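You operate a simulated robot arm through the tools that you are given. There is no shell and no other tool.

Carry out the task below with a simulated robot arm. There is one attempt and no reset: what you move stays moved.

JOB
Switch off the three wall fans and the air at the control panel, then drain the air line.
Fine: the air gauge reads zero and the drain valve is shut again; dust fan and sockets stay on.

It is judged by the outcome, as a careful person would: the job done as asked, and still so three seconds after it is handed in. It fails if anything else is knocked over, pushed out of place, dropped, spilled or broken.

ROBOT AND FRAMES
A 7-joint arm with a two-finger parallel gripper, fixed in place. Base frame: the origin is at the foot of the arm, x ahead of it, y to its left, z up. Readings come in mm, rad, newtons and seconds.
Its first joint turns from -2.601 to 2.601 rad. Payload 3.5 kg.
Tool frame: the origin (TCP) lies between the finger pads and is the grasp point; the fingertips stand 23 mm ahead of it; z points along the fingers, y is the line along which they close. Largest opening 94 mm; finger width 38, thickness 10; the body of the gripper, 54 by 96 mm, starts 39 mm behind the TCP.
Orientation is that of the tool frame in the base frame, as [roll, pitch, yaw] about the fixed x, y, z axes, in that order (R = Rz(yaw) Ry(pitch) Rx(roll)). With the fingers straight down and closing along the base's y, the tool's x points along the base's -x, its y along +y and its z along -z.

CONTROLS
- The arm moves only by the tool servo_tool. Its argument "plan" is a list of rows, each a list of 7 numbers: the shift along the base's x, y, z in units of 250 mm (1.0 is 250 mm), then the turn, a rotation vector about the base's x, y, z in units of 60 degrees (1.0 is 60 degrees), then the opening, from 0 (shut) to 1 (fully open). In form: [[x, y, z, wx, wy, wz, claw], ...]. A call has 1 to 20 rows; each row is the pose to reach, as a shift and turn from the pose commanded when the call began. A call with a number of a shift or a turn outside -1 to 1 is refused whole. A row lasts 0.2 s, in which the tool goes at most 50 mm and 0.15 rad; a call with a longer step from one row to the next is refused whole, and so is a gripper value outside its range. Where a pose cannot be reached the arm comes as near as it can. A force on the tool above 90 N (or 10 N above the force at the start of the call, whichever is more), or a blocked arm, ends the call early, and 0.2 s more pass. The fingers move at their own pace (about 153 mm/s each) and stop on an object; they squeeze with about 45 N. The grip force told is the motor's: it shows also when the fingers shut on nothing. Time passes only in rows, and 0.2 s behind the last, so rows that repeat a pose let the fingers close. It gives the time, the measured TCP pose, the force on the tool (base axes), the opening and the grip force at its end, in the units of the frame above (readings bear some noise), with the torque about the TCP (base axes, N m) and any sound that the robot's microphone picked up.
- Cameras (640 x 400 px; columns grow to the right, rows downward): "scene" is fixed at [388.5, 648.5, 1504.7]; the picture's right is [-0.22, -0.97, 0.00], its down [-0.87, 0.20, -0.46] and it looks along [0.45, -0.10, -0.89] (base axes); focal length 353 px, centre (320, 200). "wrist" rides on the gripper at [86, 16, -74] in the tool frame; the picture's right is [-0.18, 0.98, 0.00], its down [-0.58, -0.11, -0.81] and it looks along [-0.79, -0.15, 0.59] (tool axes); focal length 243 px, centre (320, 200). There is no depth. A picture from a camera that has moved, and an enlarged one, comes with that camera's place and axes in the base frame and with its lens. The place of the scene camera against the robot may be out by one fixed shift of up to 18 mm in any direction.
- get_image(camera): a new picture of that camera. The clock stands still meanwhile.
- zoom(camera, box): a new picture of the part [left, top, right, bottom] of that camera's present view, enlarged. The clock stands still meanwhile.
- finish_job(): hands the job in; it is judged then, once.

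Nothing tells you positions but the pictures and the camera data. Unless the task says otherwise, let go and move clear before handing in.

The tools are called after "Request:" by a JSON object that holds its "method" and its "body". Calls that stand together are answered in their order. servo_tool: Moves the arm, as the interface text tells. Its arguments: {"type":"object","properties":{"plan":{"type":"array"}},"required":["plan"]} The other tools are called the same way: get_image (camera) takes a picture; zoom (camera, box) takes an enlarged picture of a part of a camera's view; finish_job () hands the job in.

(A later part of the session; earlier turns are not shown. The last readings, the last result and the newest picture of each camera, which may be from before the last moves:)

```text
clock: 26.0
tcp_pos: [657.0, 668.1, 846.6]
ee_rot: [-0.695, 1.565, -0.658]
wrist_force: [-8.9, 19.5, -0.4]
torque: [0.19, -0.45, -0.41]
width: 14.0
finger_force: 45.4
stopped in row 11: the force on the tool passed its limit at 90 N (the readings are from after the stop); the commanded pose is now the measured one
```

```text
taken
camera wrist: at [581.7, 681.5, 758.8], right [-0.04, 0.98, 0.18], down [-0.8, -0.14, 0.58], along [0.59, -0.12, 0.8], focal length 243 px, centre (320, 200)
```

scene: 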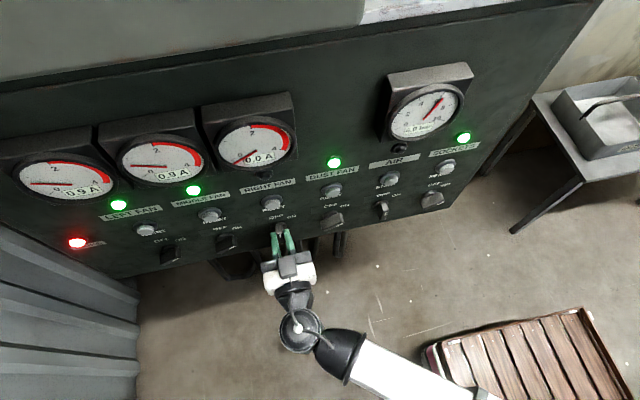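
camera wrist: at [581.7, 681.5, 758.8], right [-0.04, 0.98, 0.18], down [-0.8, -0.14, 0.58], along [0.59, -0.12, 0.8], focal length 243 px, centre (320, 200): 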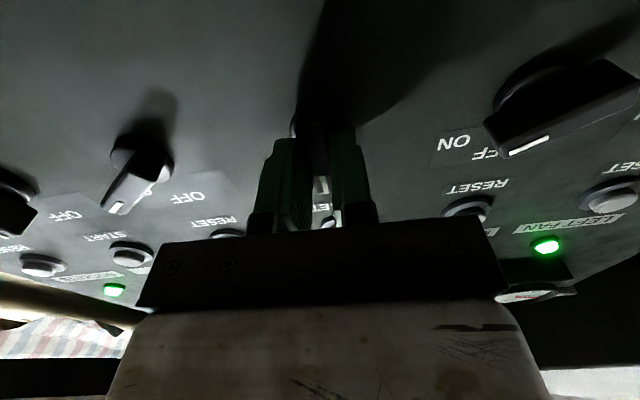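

RIGHT FAN reads 0.0 A and its lamp is out. I'll release, back away, correct the small tilt and move to the MIDDLE FAN at y≈777.

Request:
{"method": "servo_tool", "body": {"plan": [[0, 0, 0, 0, 0, 0, 0.2], [0, 0, 0, 0, 0, 0, 0.5], [0, 0, 0, 0, 0, 0, 0.8], [-0.12, 0, 0, 0, 0, 0, 0.8], [-0.24, 0, 0, 0, 0, -0.02, 0.8], [-0.36, 0, 0, 0, 0, -0.038, 0.8], [-0.36, 0.12, 0, 0, 0, -0.038, 0.8], [-0.36, 0.24, 0, 0, 0, -0.038, 0.8], [-0.36, 0.34, 0, 0, 0, -0.038, 0.8], [-0.36, 0.42, 0, 0, 0, -0.038, 0.8], [-0.36, 0.42, 0, 0, 0, -0.038, 0.8]]}}

Request:
{"method": "get_image", "body": {"camera": "wrist"}}

Request:
{"method": "zoom", "body": {"camera": "wrist", "box": [160, 0, 480, 200]}}

Request:
{"method": "zoom", "body": {"camera": "scene", "box": [60, 100, 420, 300]}}

```text
clock: 28.4
tcp_pos: [567.7, 771.7, 847.4]
ee_rot: [-0.649, 1.567, -0.66]
wrist_force: [0.2, 0.7, -0.3]
torque: [0.03, -0.04, 0.03]
width: 75.4
finger_force: 0.2
```

```text
taken
camera wrist: at [493.1, 789.1, 758.2], right [0.01, 0.98, 0.18], down [-0.81, -0.1, 0.58], along [0.59, -0.15, 0.8], focal length 243 px, centre (320, 200)
```

wrist: 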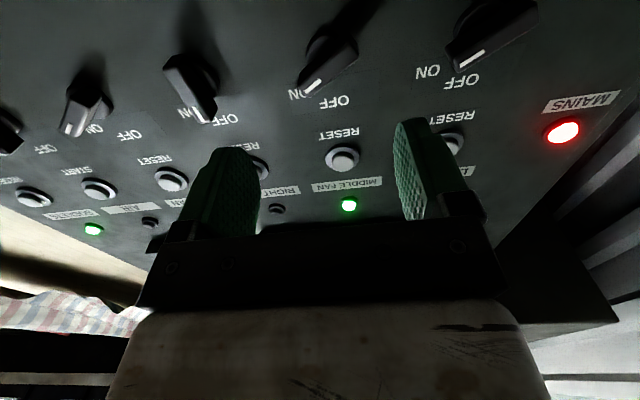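

```text
2.00 times, centred on (320, 100) of wrist
camera zoom: at [493.1, 789.1, 758.2], right [0.01, 0.98, 0.18], down [-0.81, -0.1, 0.58], along [0.59, -0.15, 0.8], focal length 485 px, centre (320, 400)
```

zoom: 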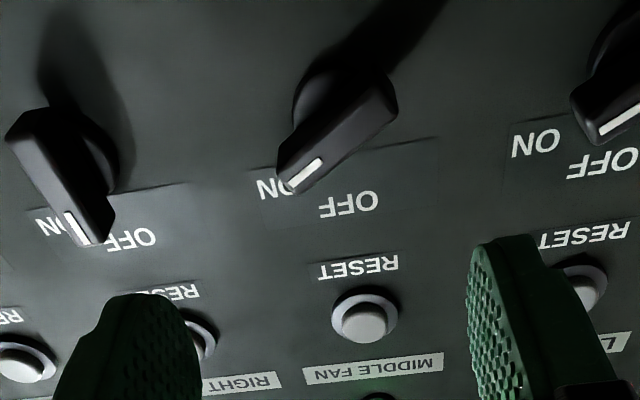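

```text
1.78 times, centred on (240, 200) of scene
camera zoom: at [388.5, 648.5, 1504.7], right [-0.22, -0.97, 0.0], down [-0.87, 0.2, -0.46], along [0.45, -0.1, -0.89], focal length 627 px, centre (462, 200)
```

zoom: 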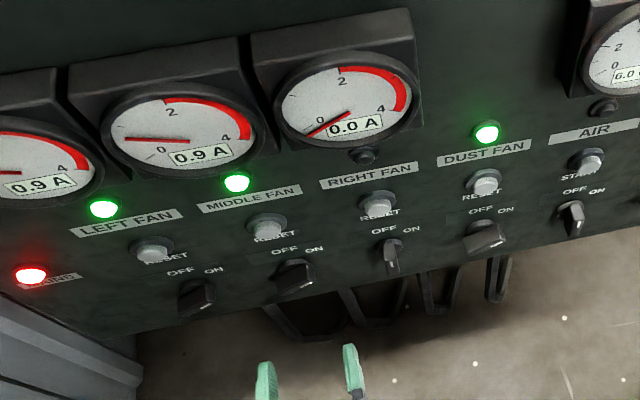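

The view is the same for MIDDLE FAN, whose axis I put at y≈775. I'll roll and go in over the bar.

Request:
{"method": "servo_tool", "body": {"plan": [[0, 0.01, 0, 0.12, 0, 0, 0.8], [0, 0.01, 0, 0.24, 0, 0, 0.8], [0, 0.01, 0, 0.36, 0, 0, 0.8], [0, 0.01, 0, 0.48, 0, 0, 0.8], [0, 0.01, 0, 0.6, 0, 0, 0.8], [0, 0.01, 0, 0.72, 0, 0, 0.8], [0, 0.01, 0, 0.84, 0, 0, 0.8], [0, 0.01, 0, 0.94, 0, 0, 0.8], [0.1, 0.01, 0, 0.94, 0, 0, 0.8], [0.2, 0.01, 0, 0.94, 0, 0, 0.8], [0.26, 0.01, 0, 0.94, 0, 0, 0.8], [0.31, 0.01, 0, 0.94, 0, 0, 0.8], [0.36, 0.01, 0, 0.94, 0, 0, 0.8], [0.36, 0.01, 0, 0.94, 0, 0, 0.8]]}}

Request:
{"method": "get_image", "body": {"camera": "wrist"}}

Request:
{"method": "get_image", "body": {"camera": "scene"}}

```text
clock: 31.4
tcp_pos: [659.0, 776.2, 847.1]
ee_rot: [1.579, 0.591, 1.566]
wrist_force: [-0.4, -0.8, -0.6]
torque: [-0.02, 0.0, 0.01]
width: 75.3
finger_force: 0.0
```

```text
taken
camera wrist: at [583.6, 856.9, 812.4], right [0.01, 0.39, 0.92], down [-0.81, -0.54, 0.24], along [0.59, -0.75, 0.31], focal length 243 px, centre (320, 200)
```

wrist: 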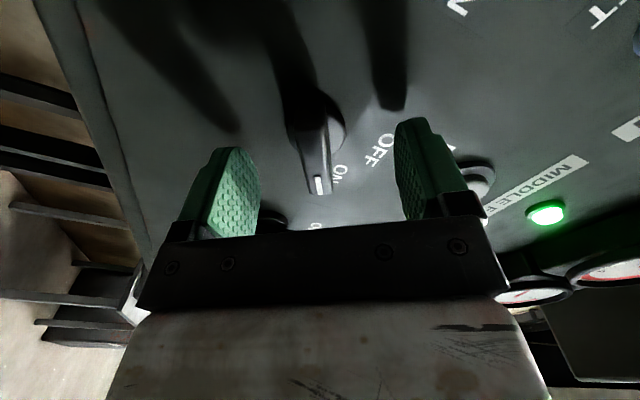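

```text
taken
```

scene: 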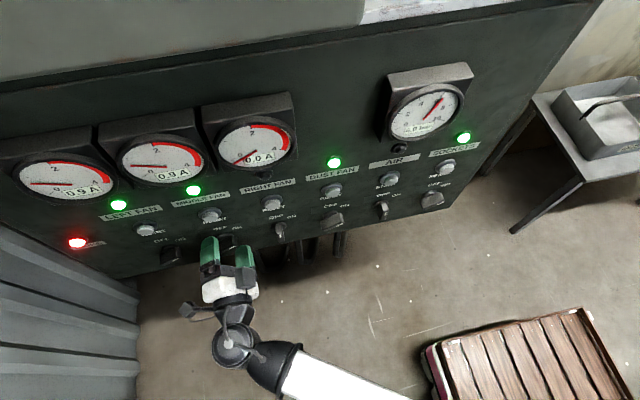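

The bar is between the fingers, so I'll close on it.

Request:
{"method": "servo_tool", "body": {"plan": [[0, 0, 0, 0, 0, 0, 0.4], [0, 0, 0, 0, 0, 0, 0.1], [0, 0, 0, 0, 0, 0, 0], [0, 0, 0, 0, 0, 0, 0]]}}

```text
clock: 32.4
tcp_pos: [659.1, 774.8, 847.2]
ee_rot: [1.578, 0.591, 1.567]
wrist_force: [-2.5, -12.9, -15.2]
torque: [-0.07, -0.57, -0.11]
width: 14.0
finger_force: 45.2
```

The grip is good. I'll turn it counter-clockwise to OFF.

Request:
{"method": "servo_tool", "body": {"plan": [[0, -0.002, -0.002, -0.1, 0, 0, 0], [0, -0.002, -0.002, -0.2, 0, 0, 0], [0, -0.002, -0.002, -0.3, 0, 0, 0], [0, -0.003, -0.002, -0.4, 0, 0, 0], [0, -0.003, -0.002, -0.5, 0, 0, 0], [0, -0.004, -0.002, -0.6, 0, 0, 0], [0, -0.004, -0.002, -0.7, 0, 0, 0], [0, -0.004, -0.002, -0.8, 0, 0, 0], [0, -0.004, -0.002, -0.88, 0, 0, 0], [0, -0.004, -0.002, -0.94, 0, 0, 0]]}}

Request:
{"method": "get_image", "body": {"camera": "scene"}}

Request:
{"method": "get_image", "body": {"camera": "wrist"}}

```text
clock: 34.6
tcp_pos: [657.8, 776.4, 847.7]
ee_rot: [-0.678, 1.562, -0.679]
wrist_force: [19.3, 44.0, 33.6]
torque: [0.49, 0.08, 0.47]
width: 13.9
finger_force: 45.3
```

```text
taken
```

scene: 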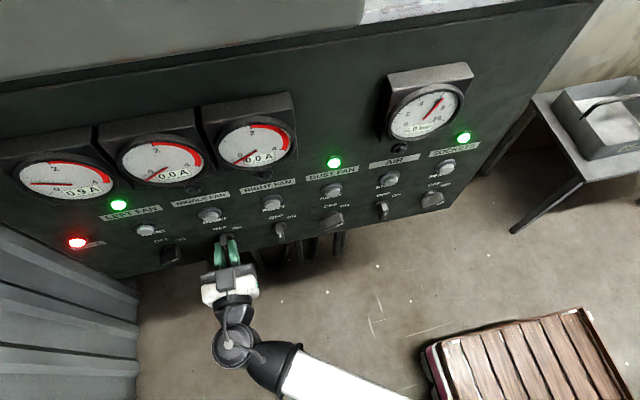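

```text
taken
camera wrist: at [583.7, 792.5, 759.7], right [0.0, 0.98, 0.18], down [-0.81, -0.11, 0.58], along [0.59, -0.14, 0.8], focal length 243 px, centre (320, 200)
```

wrist: 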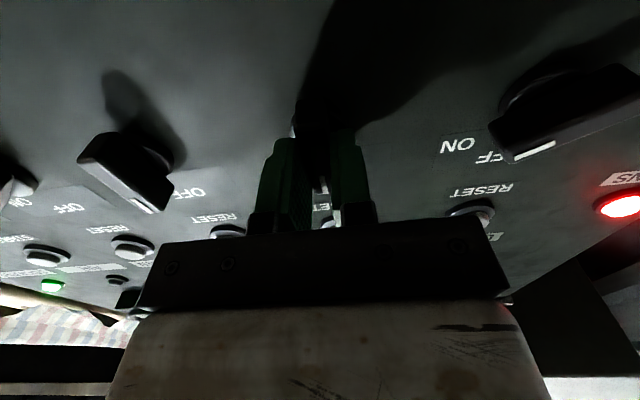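

MIDDLE FAN reads 0.0 A. I'll release, back away and move to the LEFT FAN at y≈885.

Request:
{"method": "servo_tool", "body": {"plan": [[0, 0.006, 0, 0, 0, 0, 0], [0, 0.006, 0, 0, 0, 0, 0.4], [0, 0.006, 0, 0, 0, 0, 0.8], [-0.12, 0.006, 0, 0, 0, 0, 0.8], [-0.24, 0.006, 0, 0, 0, 0, 0.8], [-0.36, 0.006, 0, 0, 0, 0, 0.8], [-0.36, 0.12, 0, 0, 0, 0, 0.8], [-0.36, 0.24, 0, 0, 0, 0, 0.8], [-0.36, 0.36, 0, 0, 0, 0, 0.8], [-0.36, 0.44, 0, 0, 0, 0, 0.8], [-0.36, 0.44, 0, 0, 0, 0, 0.8]]}}

Request:
{"method": "get_image", "body": {"camera": "wrist"}}

Request:
{"method": "get_image", "body": {"camera": "scene"}}

```text
clock: 37.0
tcp_pos: [568.4, 880.7, 847.8]
ee_rot: [-0.62, 1.566, -0.63]
wrist_force: [0.4, 0.0, 0.3]
torque: [-0.03, 0.01, -0.02]
width: 75.3
finger_force: 0.0
```

```text
taken
camera wrist: at [493.6, 898.3, 759.6], right [0.01, 0.98, 0.18], down [-0.81, -0.1, 0.58], along [0.59, -0.15, 0.8], focal length 243 px, centre (320, 200)
```

wrist: 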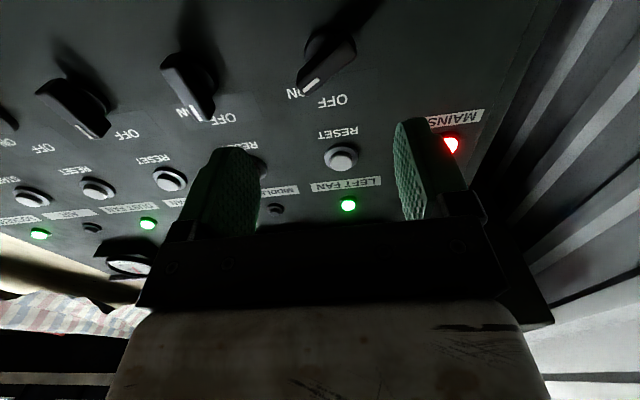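

```text
taken
```

scene: 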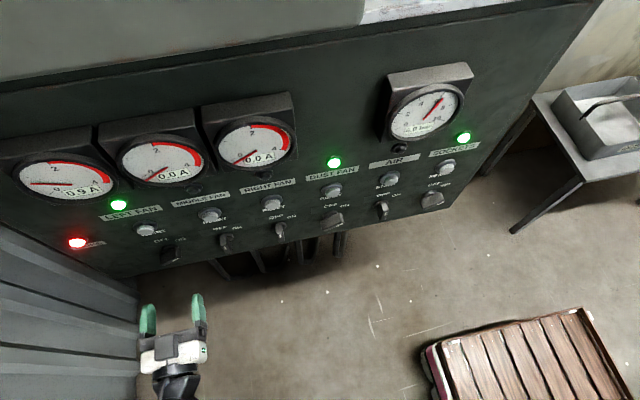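

LEFT FAN is next, with its axis near y≈885.5. The corrugated wall is well beyond it. I'll roll and go in over the bar.

Request:
{"method": "servo_tool", "body": {"plan": [[0, 0.006, 0, 0.12, 0, 0, 0.8], [0, 0.006, 0, 0.24, 0, 0, 0.8], [0, 0.006, 0, 0.36, 0, 0, 0.8], [0, 0.006, 0, 0.48, 0, 0, 0.8], [0, 0.006, 0, 0.6, 0, 0, 0.8], [0, 0.006, 0, 0.72, 0, 0, 0.8], [0, 0.006, 0, 0.84, 0, 0, 0.8], [0, 0.006, 0, 0.94, 0, 0, 0.8], [0.1, 0.006, 0, 0.94, 0, 0, 0.8], [0.2, 0.006, 0, 0.94, 0, 0, 0.8], [0.26, 0.006, 0, 0.94, 0, 0, 0.8], [0.31, 0.006, 0, 0.94, 0, 0, 0.8], [0.36, 0.006, 0, 0.94, 0, 0, 0.8], [0.36, 0.006, 0, 0.94, 0, 0, 0.8]]}}

Request:
{"method": "get_image", "body": {"camera": "wrist"}}

Request:
{"method": "get_image", "body": {"camera": "scene"}}

```text
clock: 40.0
tcp_pos: [658.6, 883.8, 846.7]
ee_rot: [1.578, 0.589, 1.565]
wrist_force: [-0.2, 0.0, 0.0]
torque: [0.0, -0.01, 0.01]
width: 75.1
finger_force: 0.0
```

```text
taken
camera wrist: at [583.1, 965.9, 811.2], right [0.01, 0.39, 0.92], down [-0.81, -0.54, 0.24], along [0.59, -0.75, 0.31], focal length 243 px, centre (320, 200)
```

wrist: 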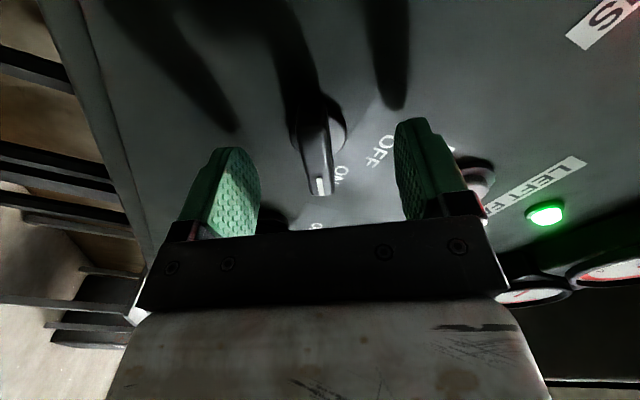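

```text
taken
```

scene: 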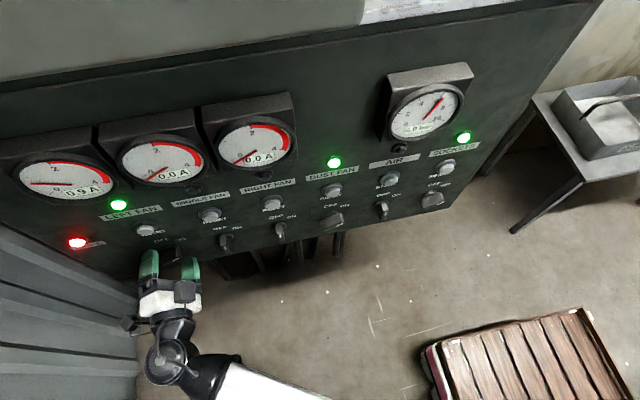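

The LEFT FAN bar is centred between the fingers, so I'll close on it and turn it to OFF.

Request:
{"method": "servo_tool", "body": {"plan": [[0, 0, 0, 0, 0, 0, 0.4], [0, 0, 0, 0, 0, 0, 0.1], [0, 0, 0, 0, 0, 0, 0], [0, 0, 0, 0, 0, 0, 0], [0, 0, 0, -0.1, 0, 0, 0], [0, 0, 0, -0.2, 0, 0, 0], [0, 0, 0, -0.3, 0, 0, 0], [0, 0, 0, -0.4, 0, 0, 0], [0, 0, 0, -0.5, 0, 0, 0], [0, 0, 0, -0.6, 0, 0, 0], [0, 0, 0, -0.7, 0, 0, 0], [0, 0, 0, -0.8, 0, 0, 0], [0, 0, 0, -0.88, 0, 0, 0], [0, 0, 0, -0.94, 0, 0, 0]]}}

Request:
{"method": "get_image", "body": {"camera": "scene"}}

Request:
{"method": "get_image", "body": {"camera": "wrist"}}

```text
clock: 43.0
tcp_pos: [658.0, 885.1, 846.7]
ee_rot: [-0.853, 1.565, -0.863]
wrist_force: [-8.3, -13.9, -9.7]
torque: [0.19, 0.25, 0.45]
width: 13.9
finger_force: 45.0
```

```text
taken
```

scene: 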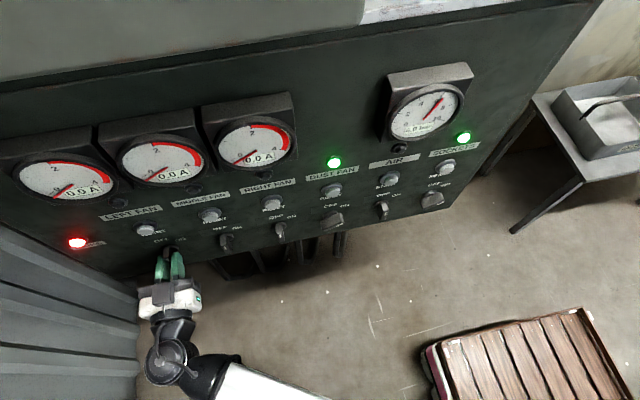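

```text
taken
camera wrist: at [583.1, 901.6, 758.6], right [0.01, 0.98, 0.18], down [-0.81, -0.1, 0.58], along [0.59, -0.15, 0.8], focal length 243 px, centre (320, 200)
```

wrist: 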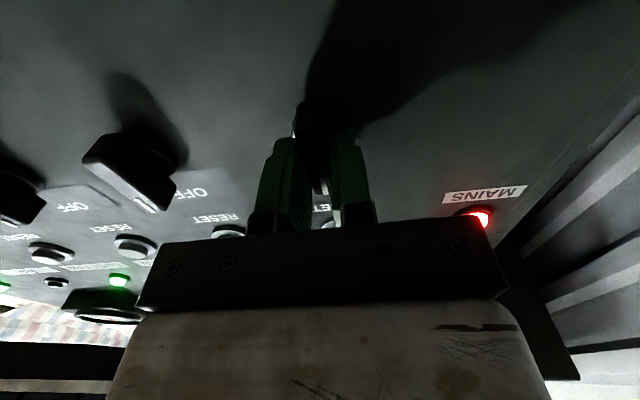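

All three fans are off, and only DUST FAN and SOCKETS are still lit. I'll release, back away and start moving right towards the drain valve.

Request:
{"method": "servo_tool", "body": {"plan": [[0, 0.002, 0, 0, 0, 0, 0], [0, 0.002, 0, 0, 0, 0, 0.4], [0, 0.002, 0, 0, 0, 0, 0.8], [-0.12, 0, 0, 0, 0, 0, 0.8], [-0.24, 0, 0, 0, 0, 0, 0.8], [-0.32, 0, 0, 0, 0, 0, 0.8], [-0.32, -0.16, 0, 0, 0, 0, 0.8], [-0.32, -0.33, 0, 0, 0, 0, 0.8], [-0.32, -0.5, 0, 0, 0, 0, 0.8], [-0.32, -0.66, 0, 0, 0, 0, 0.8], [-0.32, -0.83, 0, 0, 0, 0, 0.8], [-0.32, -1.0, 0, 0, 0, 0, 0.8], [-0.32, -1.0, 0, 0, 0, 0, 0.8]]}}

Request:
{"method": "get_image", "body": {"camera": "scene"}}

Request:
{"method": "get_image", "body": {"camera": "wrist"}}

```text
clock: 45.8
tcp_pos: [577.4, 635.7, 845.6]
ee_rot: [-0.601, 1.566, -0.611]
wrist_force: [-0.6, 1.2, -0.9]
torque: [0.0, 0.0, 0.05]
width: 75.3
finger_force: 0.0
```

```text
taken
```

scene: 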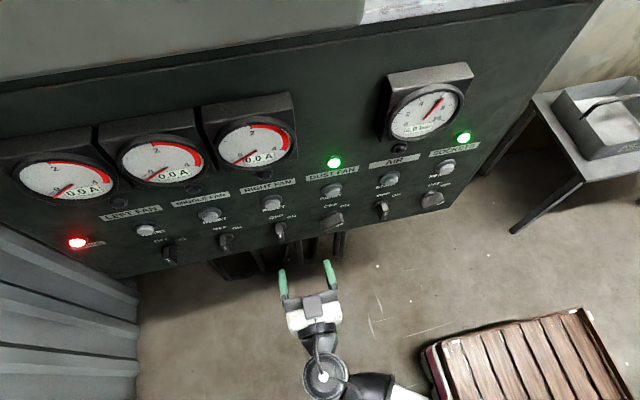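

```text
taken
camera wrist: at [503.7, 652.6, 756.8], right [0.01, 0.98, 0.18], down [-0.81, -0.1, 0.58], along [0.59, -0.15, 0.8], focal length 243 px, centre (320, 200)
```

wrist: 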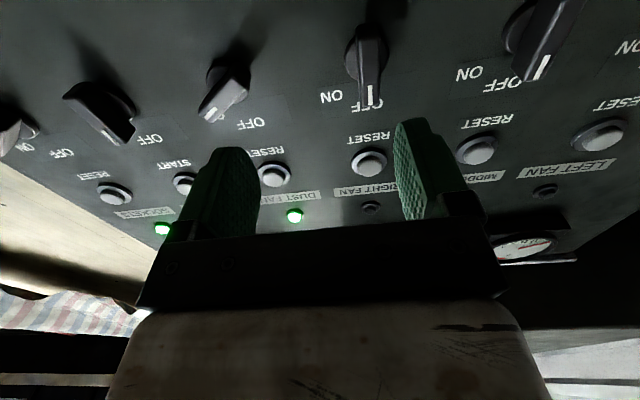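

All four switches point to OFF, and the air gauge still shows about 6 bar as expected. I'll keep moving right.

Request:
{"method": "servo_tool", "body": {"plan": [[0, -0.16, 0, 0, 0, 0, 0.8], [0, -0.33, 0, 0, 0, 0, 0.8], [0, -0.5, 0, 0, 0, 0, 0.8], [0, -0.66, 0, 0, 0, 0, 0.8], [0, -0.83, 0, 0, 0, 0, 0.8], [0, -1.0, 0, 0, 0, 0, 0.8]]}}

Request:
{"method": "servo_tool", "body": {"plan": [[0, -0.16, 0, 0, 0, 0, 0.8], [0, -0.33, 0, 0, 0, 0, 0.8], [0, -0.5, 0, 0, 0, 0, 0.8], [0, -0.66, 0, 0, 0, 0, 0.8], [0, -0.83, 0, 0, 0, 0, 0.8], [0, -1.0, 0, 0, 0, 0, 0.8], [0, -1.0, 0, 0, 0, 0, 0.8]]}}

Request:
{"method": "get_image", "body": {"camera": "wrist"}}

Request:
{"method": "get_image", "body": {"camera": "scene"}}

```text
clock: 47.2
tcp_pos: [578.0, 385.1, 846.2]
ee_rot: [-0.525, 1.566, -0.53]
wrist_force: [0.1, -0.3, -0.4]
torque: [0.03, 0.0, -0.03]
width: 75.1
finger_force: 0.0
```

```text
clock: 48.8
tcp_pos: [632.0, 151.8, 841.8]
ee_rot: [-0.555, 1.565, -0.562]
wrist_force: [-0.4, -0.2, 0.1]
torque: [-0.02, -0.04, 0.02]
width: 75.1
finger_force: 0.0
out of reach, approached as far as the arm can: row 3, 4, 5, 6, 7
```

```text
taken
camera wrist: at [557.0, 168.3, 752.3], right [0.01, 0.98, 0.18], down [-0.81, -0.1, 0.58], along [0.59, -0.15, 0.8], focal length 243 px, centre (320, 200)
```

wrist: 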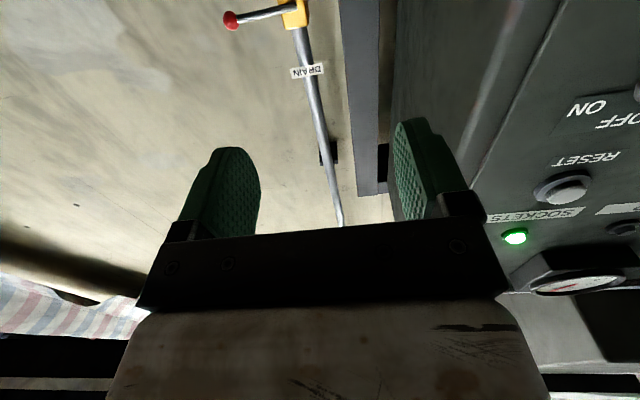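

```text
taken
```

scene: 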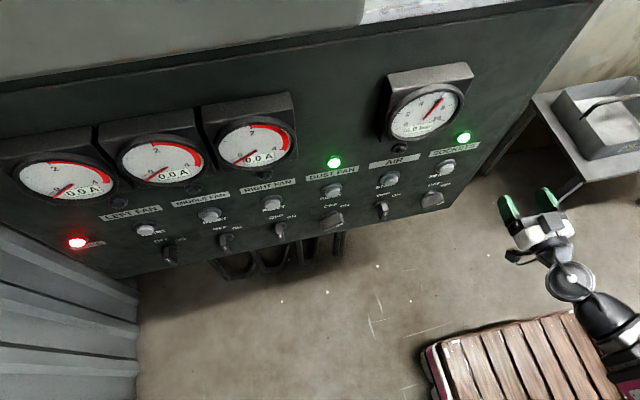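

The valve is now visible at the top of the wrist view. I'll zoom in to refine its position.

Request:
{"method": "zoom", "body": {"camera": "wrist", "box": [200, 0, 360, 100]}}

```text
4.00 times, centred on (280, 50) of wrist
camera zoom: at [557.0, 168.3, 752.3], right [0.01, 0.98, 0.18], down [-0.81, -0.1, 0.58], along [0.59, -0.15, 0.8], focal length 970 px, centre (480, 800)
```

zoom: 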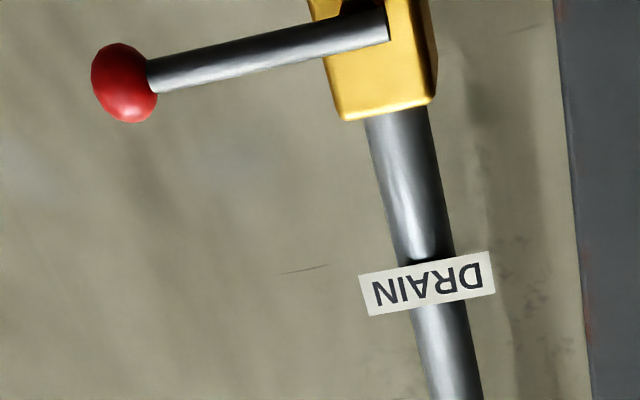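

The lever ball is near (1051, −15, 880) and the pivot near (1046, 100, 880). I'll move forward beside the panel and roll the gripper by −90° in two stages, so the fingers close vertically on the lever.

Request:
{"method": "servo_tool", "body": {"plan": [[0.1, -0.05, 0.02, -0.09, 0, 0, 0.8], [0.22, -0.1, 0.04, -0.18, 0, 0, 0.8], [0.34, -0.15, 0.06, -0.28, 0, 0, 0.8], [0.46, -0.2, 0.08, -0.38, 0, 0, 0.8], [0.58, -0.25, 0.1, -0.48, 0, 0, 0.8], [0.7, -0.3, 0.12, -0.57, 0, 0, 0.8], [0.8, -0.35, 0.14, -0.66, 0, 0, 0.8], [0.88, -0.37, 0.15, -0.75, 0, 0, 0.8], [0.88, -0.37, 0.15, -0.75, 0, 0, 0.8]]}}

Request:
{"method": "get_image", "body": {"camera": "wrist"}}

Request:
{"method": "get_image", "body": {"camera": "scene"}}

```text
clock: 50.8
tcp_pos: [852.9, 59.6, 876.2]
ee_rot: [-1.555, 0.78, -1.567]
wrist_force: [-0.4, -0.3, 0.1]
torque: [0.01, -0.03, 0.01]
width: 75.2
finger_force: 0.1
```

```text
taken
camera wrist: at [777.1, 9.3, 802.1], right [0.01, 0.82, -0.57], down [-0.81, 0.34, 0.48], along [0.59, 0.46, 0.67], focal length 243 px, centre (320, 200)
```

wrist: 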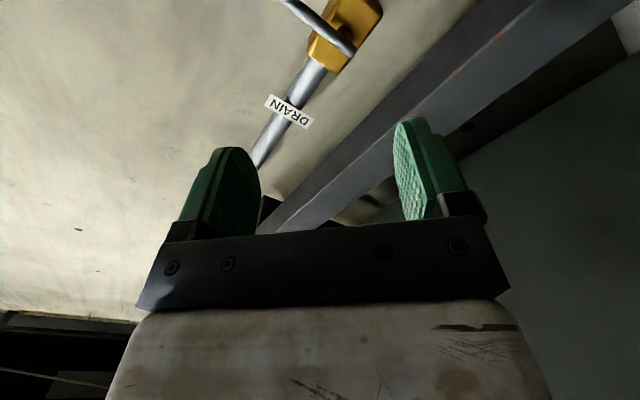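

```text
taken
```

scene: 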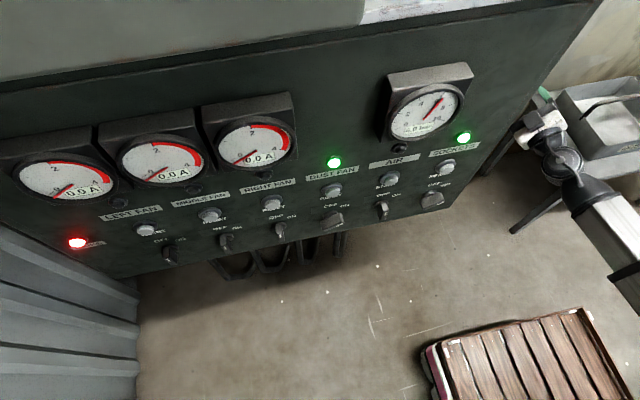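

The valve is straight ahead. I'll finish the roll and move closer.

Request:
{"method": "servo_tool", "body": {"plan": [[0, -0.02, 0, -0.1, 0, 0, 0.8], [0.04, -0.04, 0, -0.2, 0, 0, 0.8], [0.08, -0.06, 0.008, -0.3, 0, 0, 0.8], [0.14, -0.08, 0.008, -0.4, 0, 0, 0.8], [0.2, -0.1, 0.008, -0.5, 0, 0, 0.8], [0.25, -0.11, 0.008, -0.6, 0, 0, 0.8], [0.3, -0.11, 0.008, -0.7, 0, 0, 0.8], [0.34, -0.11, 0.008, -0.75, 0, 0, 0.8], [0.34, -0.11, 0.008, -0.75, 0, 0, 0.8]]}}

Request:
{"method": "get_image", "body": {"camera": "wrist"}}

Request:
{"method": "get_image", "body": {"camera": "scene"}}

```text
clock: 52.8
tcp_pos: [937.5, 32.5, 878.5]
ee_rot: [-1.561, -0.004, -1.567]
wrist_force: [0.4, 0.5, 0.3]
torque: [-0.02, 0.01, -0.02]
width: 75.2
finger_force: 0.0
```

```text
taken
camera wrist: at [861.9, -54.9, 860.3], right [0.01, 0.18, -0.98], down [-0.81, 0.58, 0.1], along [0.59, 0.8, 0.15], focal length 243 px, centre (320, 200)
```

wrist: 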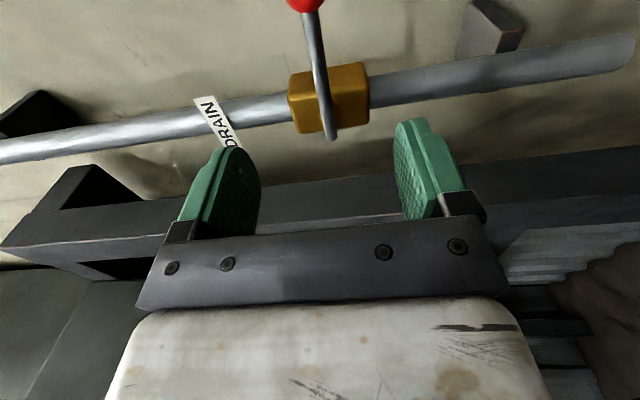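

```text
taken
```

scene: 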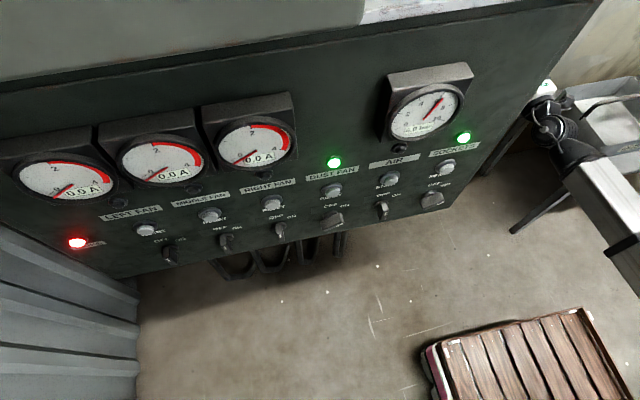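

The lever lies horizontally at z≈880, right between the fingers. I'll go forward to straddle it.

Request:
{"method": "servo_tool", "body": {"plan": [[0.1, 0, 0.006, 0, 0, 0, 0.8], [0.2, 0, 0.006, 0, 0, 0, 0.8], [0.28, 0, 0.006, 0, 0, 0, 0.8], [0.34, 0, 0.006, 0, 0, 0, 0.8], [0.39, 0, 0.006, 0, 0, 0, 0.8], [0.39, 0, 0.006, 0, 0, 0, 0.8]]}}

Request:
{"method": "get_image", "body": {"camera": "wrist"}}

```text
clock: 54.2
tcp_pos: [1034.6, 33.2, 880.4]
ee_rot: [-1.564, -0.001, -1.567]
wrist_force: [-0.5, 0.3, 0.4]
torque: [0.01, 0.0, 0.02]
width: 75.3
finger_force: 0.2
```

```text
taken
camera wrist: at [959.7, -54.6, 862.3], right [0.01, 0.18, -0.98], down [-0.81, 0.58, 0.1], along [0.59, 0.8, 0.15], focal length 243 px, centre (320, 200)
```

wrist: 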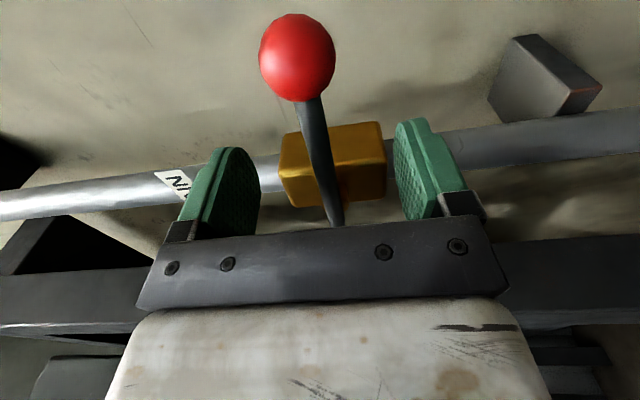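

The rod passes between the fingers but is near the fingertips. I'll go about 8 mm deeper and close on it.

Request:
{"method": "servo_tool", "body": {"plan": [[0.016, 0, 0, 0, 0, 0, 0.8], [0.034, 0, 0, 0, 0, 0, 0.8], [0.034, 0, 0, 0, 0, 0, 0.5], [0.034, 0, 0, 0, 0, 0, 0.2], [0.034, 0, 0, 0, 0, 0, 0], [0.034, 0, 0, 0, 0, 0, 0]]}}

Request:
{"method": "get_image", "body": {"camera": "wrist"}}

```text
clock: 55.6
tcp_pos: [1044.0, 31.5, 879.6]
ee_rot: [-1.559, -0.002, -1.566]
wrist_force: [0.8, -0.2, 1.6]
torque: [0.22, -0.03, 0.05]
width: 11.6
finger_force: 45.1
```

```text
taken
camera wrist: at [968.3, -55.0, 861.8], right [0.01, 0.18, -0.98], down [-0.81, 0.58, 0.1], along [0.59, 0.79, 0.15], focal length 243 px, centre (320, 200)
```

wrist: 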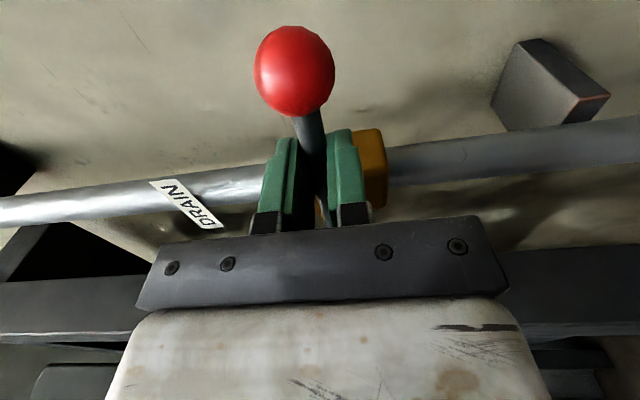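

I've got the lever rod, 11.6 mm thick, with hardly any side load. I'll test a small downward swing about the pivot and watch the forces.

Request:
{"method": "servo_tool", "body": {"plan": [[0, 0.0003, -0.012, 0.0417, 0, 0, 0], [0, 0.001, -0.0235, 0.0833, 0, 0, 0], [0, 0.0023, -0.0352, 0.125, 0, 0, 0], [0, 0.004, -0.047, 0.1667, 0, 0, 0], [0, 0.004, -0.047, 0.1667, 0, 0, 0]]}}

Request:
{"method": "get_image", "body": {"camera": "wrist"}}

Request:
{"method": "zoom", "body": {"camera": "scene", "box": [360, 60, 500, 150]}}

```text
clock: 56.8
tcp_pos: [1044.2, 31.6, 869.1]
ee_rot: [-1.56, 0.174, -1.568]
wrist_force: [6.8, 7.1, 19.7]
torque: [1.11, -0.17, 0.11]
width: 11.1
finger_force: 45.1
```

```text
taken
camera wrist: at [968.4, -49.8, 836.1], right [0.01, 0.35, -0.94], down [-0.81, 0.55, 0.2], along [0.59, 0.76, 0.29], focal length 243 px, centre (320, 200)
```

wrist: 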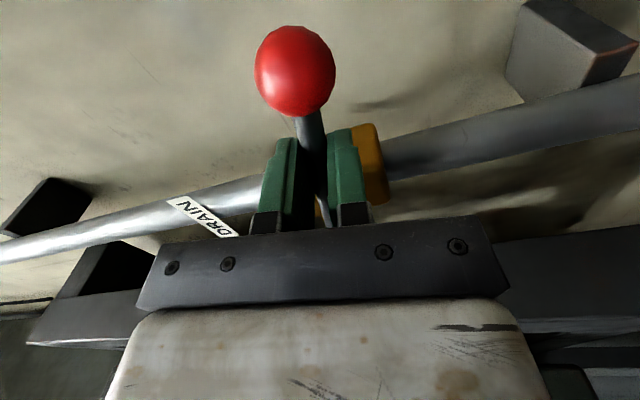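

```text
4.44 times, centred on (430, 105) of scene
camera zoom: at [388.5, 648.5, 1504.7], right [-0.22, -0.97, 0.0], down [-0.87, 0.2, -0.46], along [0.45, -0.1, -0.89], focal length 1568 px, centre (-169, 622)
```

zoom: 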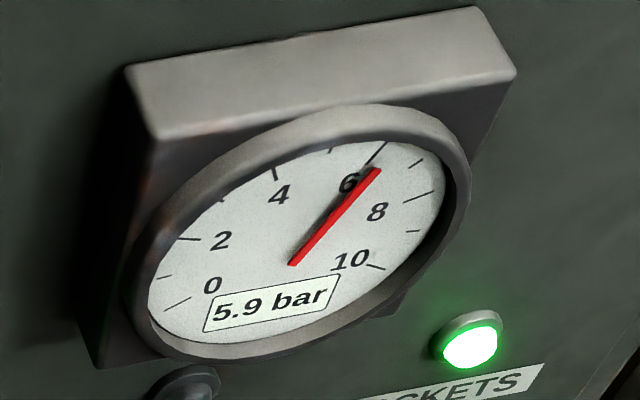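

The lever turns freely downwards and the gauge already shows 5.9 bar, so down is the opening direction. I'll keep following the arc to about 66°.

Request:
{"method": "servo_tool", "body": {"plan": [[0, 0.0091, -0.0366, 0.1333, 0, 0, 0], [0, 0.0232, -0.0715, 0.2667, 0, 0, 0], [0, 0.042, -0.1041, 0.4, 0, 0, 0], [0, 0.0652, -0.1338, 0.5333, 0, 0, 0], [0, 0.0923, -0.16, 0.6667, 0, 0, 0], [0, 0.1228, -0.1821, 0.8, 0, 0, 0], [0, 0.1561, -0.1998, 0.9333, 0, 0, 0], [0, 0.1561, -0.1998, 0.9333, 0, 0, 0]]}}

Request:
{"method": "get_image", "body": {"camera": "wrist"}}

Request:
{"method": "zoom", "body": {"camera": "scene", "box": [360, 60, 500, 150]}}

```text
clock: 58.6
tcp_pos: [1041.7, 69.9, 819.1]
ee_rot: [-1.532, 1.153, -1.55]
wrist_force: [9.8, -17.8, 37.9]
torque: [1.73, -0.49, -0.14]
width: 14.4
finger_force: 45.2
```

```text
taken
camera wrist: at [967.1, 50.3, 731.7], right [0.02, 0.97, -0.23], down [-0.81, 0.15, 0.56], along [0.58, 0.18, 0.79], focal length 243 px, centre (320, 200)
```

wrist: 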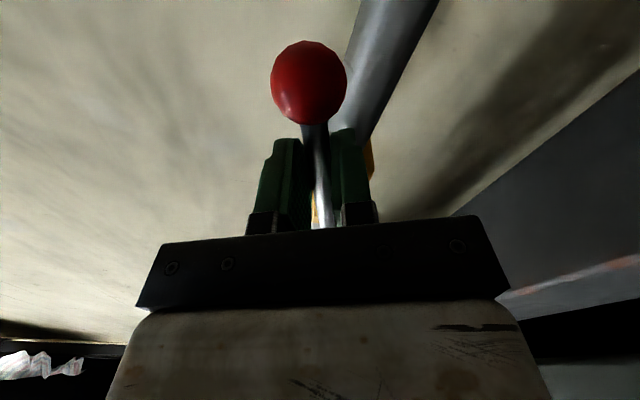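

```text
4.44 times, centred on (430, 105) of scene
camera zoom: at [388.5, 648.5, 1504.7], right [-0.22, -0.97, 0.0], down [-0.87, 0.2, -0.46], along [0.45, -0.1, -0.89], focal length 1568 px, centre (-169, 622)
```

zoom: 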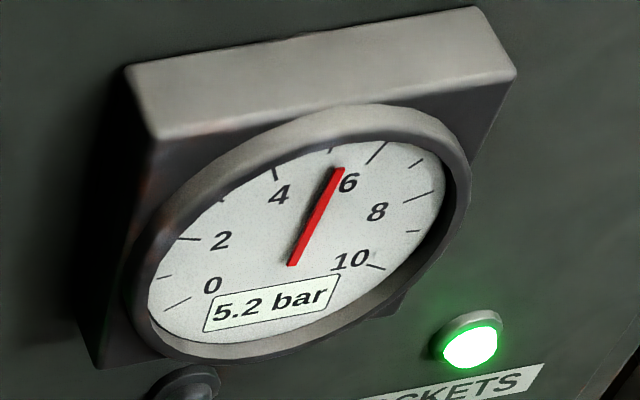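

The pressure is falling and reads 5.2 bar. I'll swing on towards fully open and hold while it drains.

Request:
{"method": "servo_tool", "body": {"plan": [[0, 0.0354, -0.0129, 0.1333, 0, 0, 0], [0, 0.0722, -0.0207, 0.2667, 0, 0, 0], [0, 0.1004, -0.0232, 0.3667, 0, 0, 0], [0, 0.1004, -0.0232, 0.3667, 0, 0, 0], [0, 0.1004, -0.0232, 0.3667, 0, 0, 0], [0, 0.1004, -0.0232, 0.3667, 0, 0, 0], [0, 0.1004, -0.0232, 0.3667, 0, 0, 0], [0, 0.1004, -0.0232, 0.3667, 0, 0, 0]]}}

Request:
{"method": "get_image", "body": {"camera": "wrist"}}

Request:
{"method": "zoom", "body": {"camera": "scene", "box": [360, 60, 500, 150]}}

```text
clock: 60.4
tcp_pos: [1040.7, 90.8, 813.7]
ee_rot: [-1.146, 1.532, -1.169]
wrist_force: [-29.8, -67.6, 10.2]
torque: [1.68, -1.12, -0.89]
width: 12.9
finger_force: 45.0
```

```text
taken
camera wrist: at [967.9, 105.7, 724.3], right [0.02, 0.99, 0.15], down [-0.82, -0.07, 0.57], along [0.58, -0.13, 0.81], focal length 243 px, centre (320, 200)
```

wrist: 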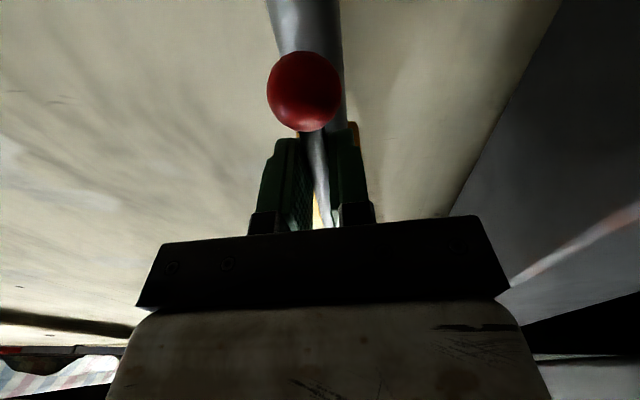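

```text
4.44 times, centred on (430, 105) of scene
camera zoom: at [388.5, 648.5, 1504.7], right [-0.22, -0.97, 0.0], down [-0.87, 0.2, -0.46], along [0.45, -0.1, -0.89], focal length 1568 px, centre (-169, 622)
```

zoom: 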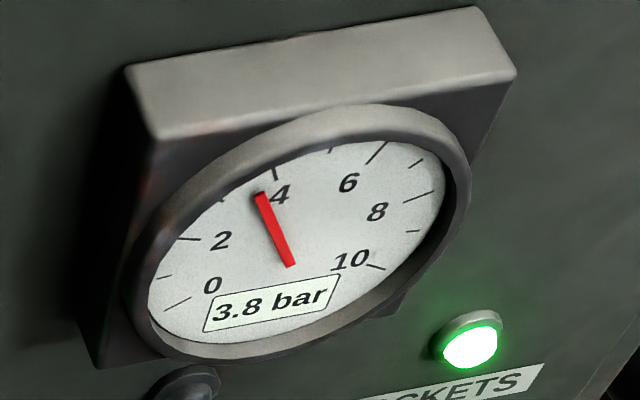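

The lever is at its open stop and the pressure is down to 3.8 bar. I'll ease the push a little and wait while the line drains.

Request:
{"method": "servo_tool", "body": {"plan": [[0, -0.014, 0, 0, 0, 0, 0], [0, -0.014, 0, 0, 0, 0, 0], [0, -0.014, 0, 0, 0, 0, 0], [0, -0.014, 0, 0, 0, 0, 0], [0, -0.014, 0, 0, 0, 0, 0], [0, -0.014, 0, 0, 0, 0, 0], [0, -0.014, 0, 0, 0, 0, 0], [0, -0.014, 0, 0, 0, 0, 0], [0, -0.014, 0, 0, 0, 0, 0], [0, -0.014, 0, 0, 0, 0, 0], [0, -0.014, 0, 0, 0, 0, 0], [0, -0.014, 0, 0, 0, 0, 0], [0, -0.014, 0, 0, 0, 0, 0], [0, -0.014, 0, 0, 0, 0, 0], [0, -0.014, 0, 0, 0, 0, 0], [0, -0.014, 0, 0, 0, 0, 0], [0, -0.014, 0, 0, 0, 0, 0], [0, -0.014, 0, 0, 0, 0, 0], [0, -0.014, 0, 0, 0, 0, 0], [0, -0.014, 0, 0, 0, 0, 0]]}}

Request:
{"method": "zoom", "body": {"camera": "scene", "box": [360, 60, 500, 150]}}

```text
clock: 64.6
tcp_pos: [1042.3, 90.2, 814.6]
ee_rot: [-1.278, 1.533, -1.291]
wrist_force: [-31.5, -52.8, 2.3]
torque: [1.73, -0.31, -0.65]
width: 12.7
finger_force: 45.1
```

```text
4.44 times, centred on (430, 105) of scene
camera zoom: at [388.5, 648.5, 1504.7], right [-0.22, -0.97, 0.0], down [-0.87, 0.2, -0.46], along [0.45, -0.1, -0.89], focal length 1568 px, centre (-169, 622)
```

zoom: 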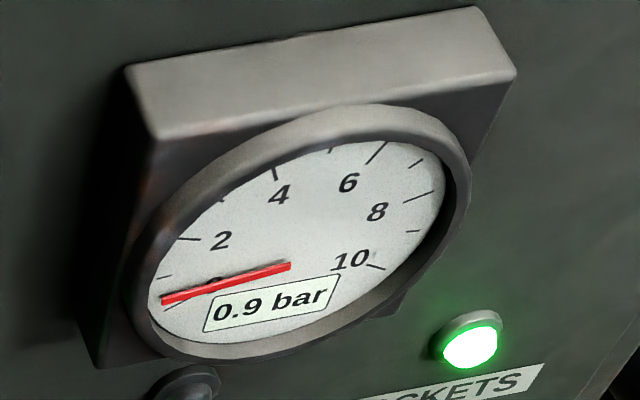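

The gauge is down to 0.9 bar. I'll hold a few seconds more until it reads zero.

Request:
{"method": "servo_tool", "body": {"plan": [[0, -0.006, 0, 0, 0, 0, 0], [0, -0.006, 0, 0, 0, 0, 0], [0, -0.006, 0, 0, 0, 0, 0], [0, -0.006, 0, 0, 0, 0, 0], [0, -0.006, 0, 0, 0, 0, 0], [0, -0.006, 0, 0, 0, 0, 0], [0, -0.006, 0, 0, 0, 0, 0], [0, -0.006, 0, 0, 0, 0, 0], [0, -0.006, 0, 0, 0, 0, 0], [0, -0.006, 0, 0, 0, 0, 0], [0, -0.006, 0, 0, 0, 0, 0], [0, -0.006, 0, 0, 0, 0, 0], [0, -0.006, 0, 0, 0, 0, 0], [0, -0.006, 0, 0, 0, 0, 0], [0, -0.006, 0, 0, 0, 0, 0], [0, -0.006, 0, 0, 0, 0, 0], [0, -0.006, 0, 0, 0, 0, 0], [0, -0.006, 0, 0, 0, 0, 0], [0, -0.006, 0, 0, 0, 0, 0], [0, -0.006, 0, 0, 0, 0, 0]]}}

Request:
{"method": "zoom", "body": {"camera": "scene", "box": [360, 60, 500, 150]}}

Request:
{"method": "get_image", "body": {"camera": "scene"}}

Request:
{"method": "get_image", "body": {"camera": "wrist"}}

```text
clock: 68.8
tcp_pos: [1043.7, 91.0, 813.7]
ee_rot: [-1.283, 1.531, -1.302]
wrist_force: [-4.9, -32.7, 19.7]
torque: [1.71, -0.32, -0.36]
width: 12.1
finger_force: 45.3
```

```text
4.44 times, centred on (430, 105) of scene
camera zoom: at [388.5, 648.5, 1504.7], right [-0.22, -0.97, 0.0], down [-0.87, 0.2, -0.46], along [0.45, -0.1, -0.89], focal length 1568 px, centre (-169, 622)
```

zoom: 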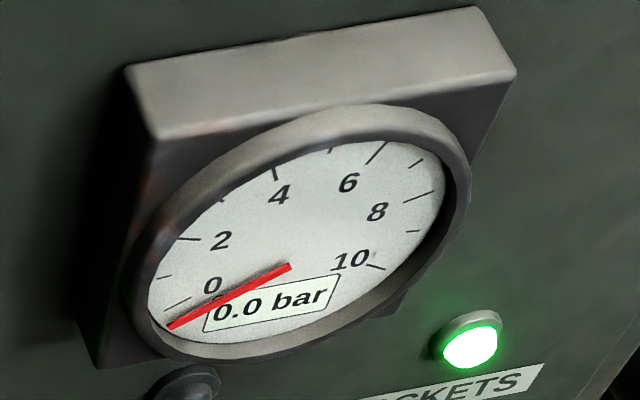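

```text
taken
```

scene: 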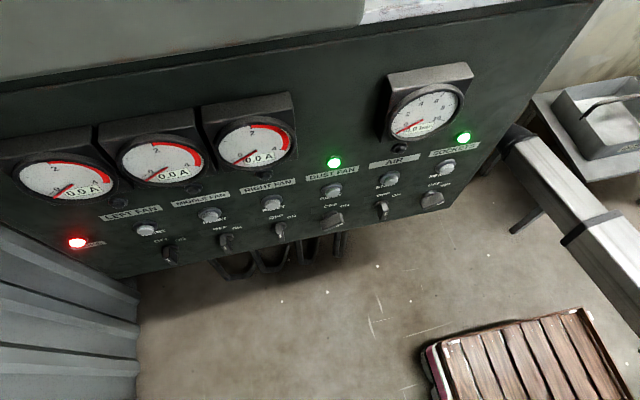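

```text
taken
camera wrist: at [968.6, 104.3, 724.4], right [0.01, 0.99, 0.15], down [-0.81, -0.08, 0.58], along [0.58, -0.13, 0.8], focal length 243 px, centre (320, 200)
```

wrist: 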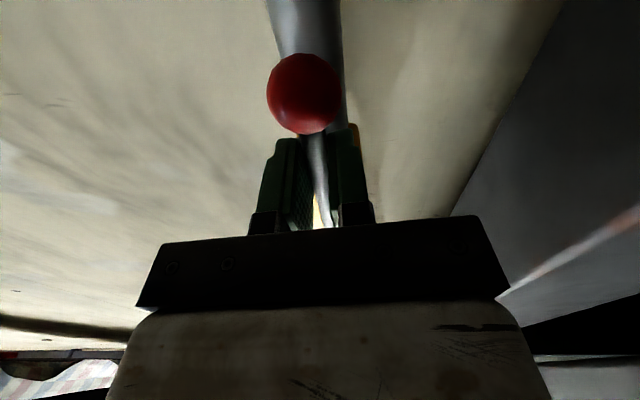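

The gauge reads 0.0 bar. I'll swing the lever back up along the same arc to shut the valve, first back to about 30°.

Request:
{"method": "servo_tool", "body": {"plan": [[0, -0.017, 0.004, -0.1333, 0, 0, 0], [0, -0.054, 0.013, -0.2667, 0, 0, 0], [0, -0.088, 0.027, -0.4, 0, 0, 0], [0, -0.121, 0.046, -0.5333, 0, 0, 0], [0, -0.151, 0.069, -0.6667, 0, 0, 0], [0, -0.177, 0.096, -0.8, 0, 0, 0], [0, -0.199, 0.127, -0.9333, 0, 0, 0], [0, -0.207, 0.141, -0.9917, 0, 0, 0]]}}

Request:
{"method": "get_image", "body": {"camera": "wrist"}}

Request:
{"method": "zoom", "body": {"camera": "scene", "box": [360, 60, 500, 150]}}

```text
clock: 70.6
tcp_pos: [1043.8, 38.2, 848.9]
ee_rot: [-1.556, 0.496, -1.566]
wrist_force: [12.4, -46.6, 7.3]
torque: [1.82, 0.01, -0.5]
width: 13.0
finger_force: 45.1
```

```text
taken
camera wrist: at [968.9, -30.3, 790.5], right [0.01, 0.63, -0.78], down [-0.81, 0.46, 0.36], along [0.59, 0.62, 0.52], focal length 243 px, centre (320, 200)
```

wrist: 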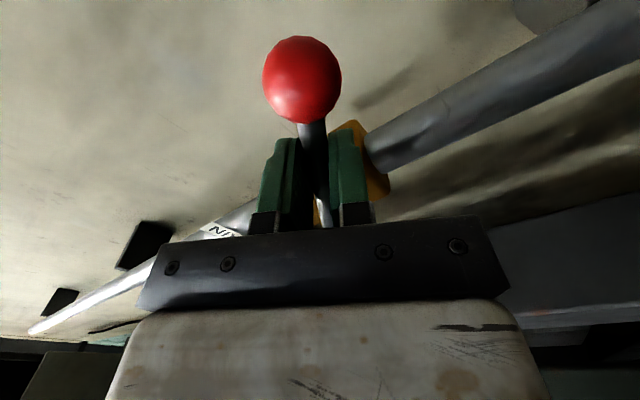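

```text
4.44 times, centred on (430, 105) of scene
camera zoom: at [388.5, 648.5, 1504.7], right [-0.22, -0.97, 0.0], down [-0.87, 0.2, -0.46], along [0.45, -0.1, -0.89], focal length 1568 px, centre (-169, 622)
```

zoom: 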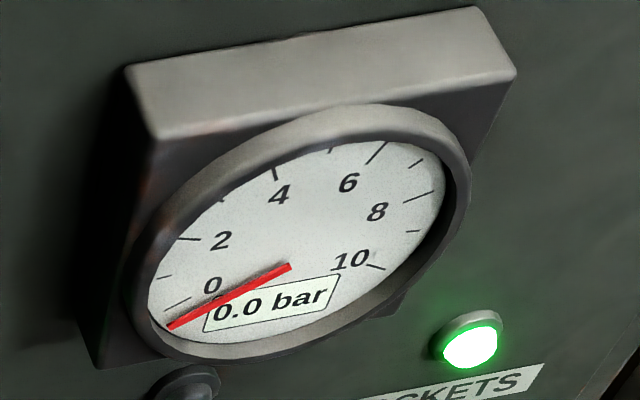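

The lever is following. I'll finish the last ~28° back to the horizontal, shut position.

Request:
{"method": "servo_tool", "body": {"plan": [[0, -0.015, 0.032, -0.125, 0, 0, 0], [0, -0.025, 0.064, -0.2417, 0, 0, 0], [0, -0.031, 0.096, -0.3583, 0, 0, 0], [0, -0.033, 0.129, -0.475, 0, 0, 0], [0, -0.033, 0.129, -0.475, 0, 0, 0]]}}

Request:
{"method": "get_image", "body": {"camera": "wrist"}}

```text
clock: 71.8
tcp_pos: [1044.2, 30.9, 880.6]
ee_rot: [-1.558, -0.002, -1.569]
wrist_force: [13.9, -33.0, 10.1]
torque: [0.69, -0.1, -0.45]
width: 11.2
finger_force: 45.2
```

```text
taken
camera wrist: at [968.1, -56.0, 861.4], right [0.01, 0.18, -0.98], down [-0.81, 0.58, 0.1], along [0.59, 0.79, 0.15], focal length 243 px, centre (320, 200)
```

wrist: 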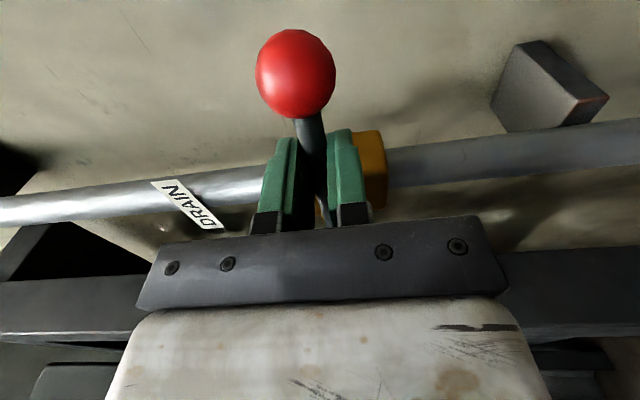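

The lever is back at its starting pose. I'll nudge it up very slightly to check that it is seated at the shut stop.

Request:
{"method": "servo_tool", "body": {"plan": [[0, -0.004, 0.004, -0.015, 0, 0, 0], [0, -0.004, 0.008, -0.03, 0, 0, 0], [0, -0.004, 0.008, -0.03, 0, 0, 0]]}}

Request:
{"method": "zoom", "body": {"camera": "wrist", "box": [220, 0, 420, 240]}}

```text
clock: 72.6
tcp_pos: [1042.4, 30.8, 879.3]
ee_rot: [-1.565, -0.032, -1.568]
wrist_force: [8.8, -20.6, -2.6]
torque: [1.74, 0.03, -0.28]
width: 12.0
finger_force: 44.9
```

```text
1.67 times, centred on (320, 120) of wrist
camera zoom: at [968.2, -56.4, 864.9], right [0.01, 0.15, -0.99], down [-0.81, 0.58, 0.08], along [0.59, 0.8, 0.13], focal length 404 px, centre (320, 333)
```

zoom: 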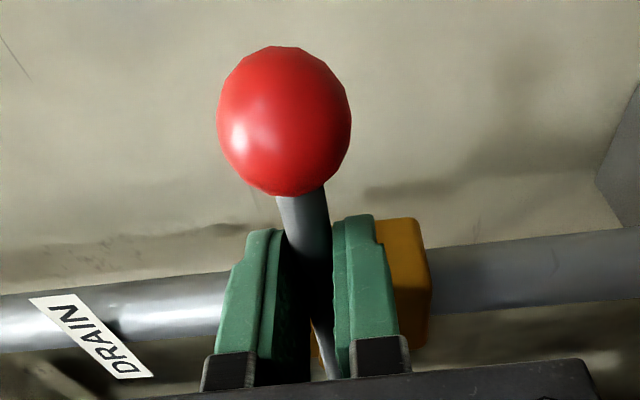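

The lever didn't rise and resists firmly, so it is seated at the shut stop. I'll open the fingers in place and back straight out.

Request:
{"method": "servo_tool", "body": {"plan": [[0, 0, 0, 0, 0, 0, 0.3], [0, 0, 0, 0, 0, 0, 0.6], [0, 0, 0, 0, 0, 0, 0.8], [0, 0, 0, 0, 0, 0, 0.8], [-0.1, 0, 0, 0, 0, 0, 0.8], [-0.22, 0, 0, 0, 0, 0, 0.8], [-0.34, 0, 0, 0, 0, 0, 0.8], [-0.46, 0, 0, 0, 0, 0, 0.8], [-0.46, 0, 0, 0, 0, 0, 0.8]]}}

Request:
{"method": "get_image", "body": {"camera": "wrist"}}

Request:
{"method": "get_image", "body": {"camera": "scene"}}

```text
clock: 74.6
tcp_pos: [929.4, 29.5, 882.8]
ee_rot: [-1.561, -0.036, -1.567]
wrist_force: [0.4, 0.4, 0.1]
torque: [-0.02, 0.01, 0.02]
width: 75.4
finger_force: 0.0
```

```text
taken
camera wrist: at [854.9, -57.5, 867.6], right [0.01, 0.15, -0.99], down [-0.81, 0.58, 0.08], along [0.59, 0.8, 0.13], focal length 243 px, centre (320, 200)
```

wrist: 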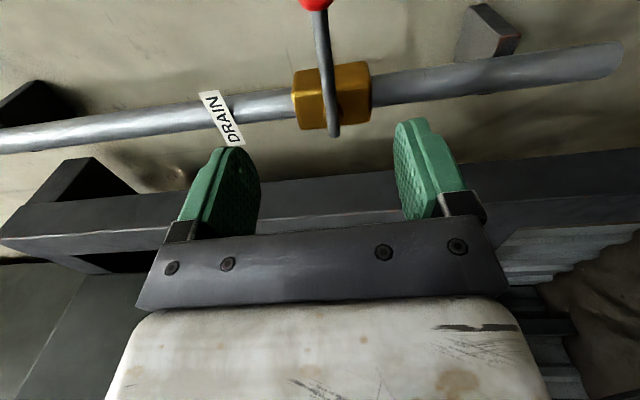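

```text
taken
```

scene: 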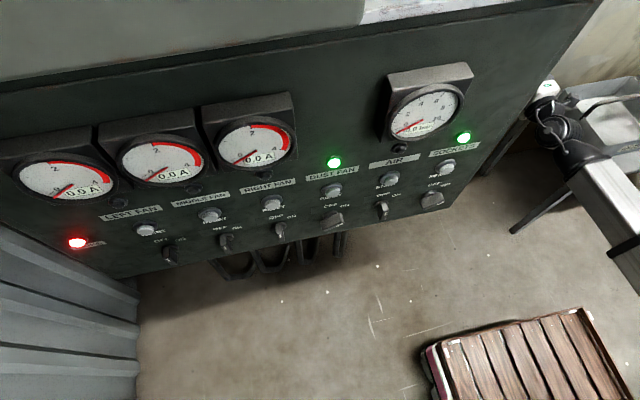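

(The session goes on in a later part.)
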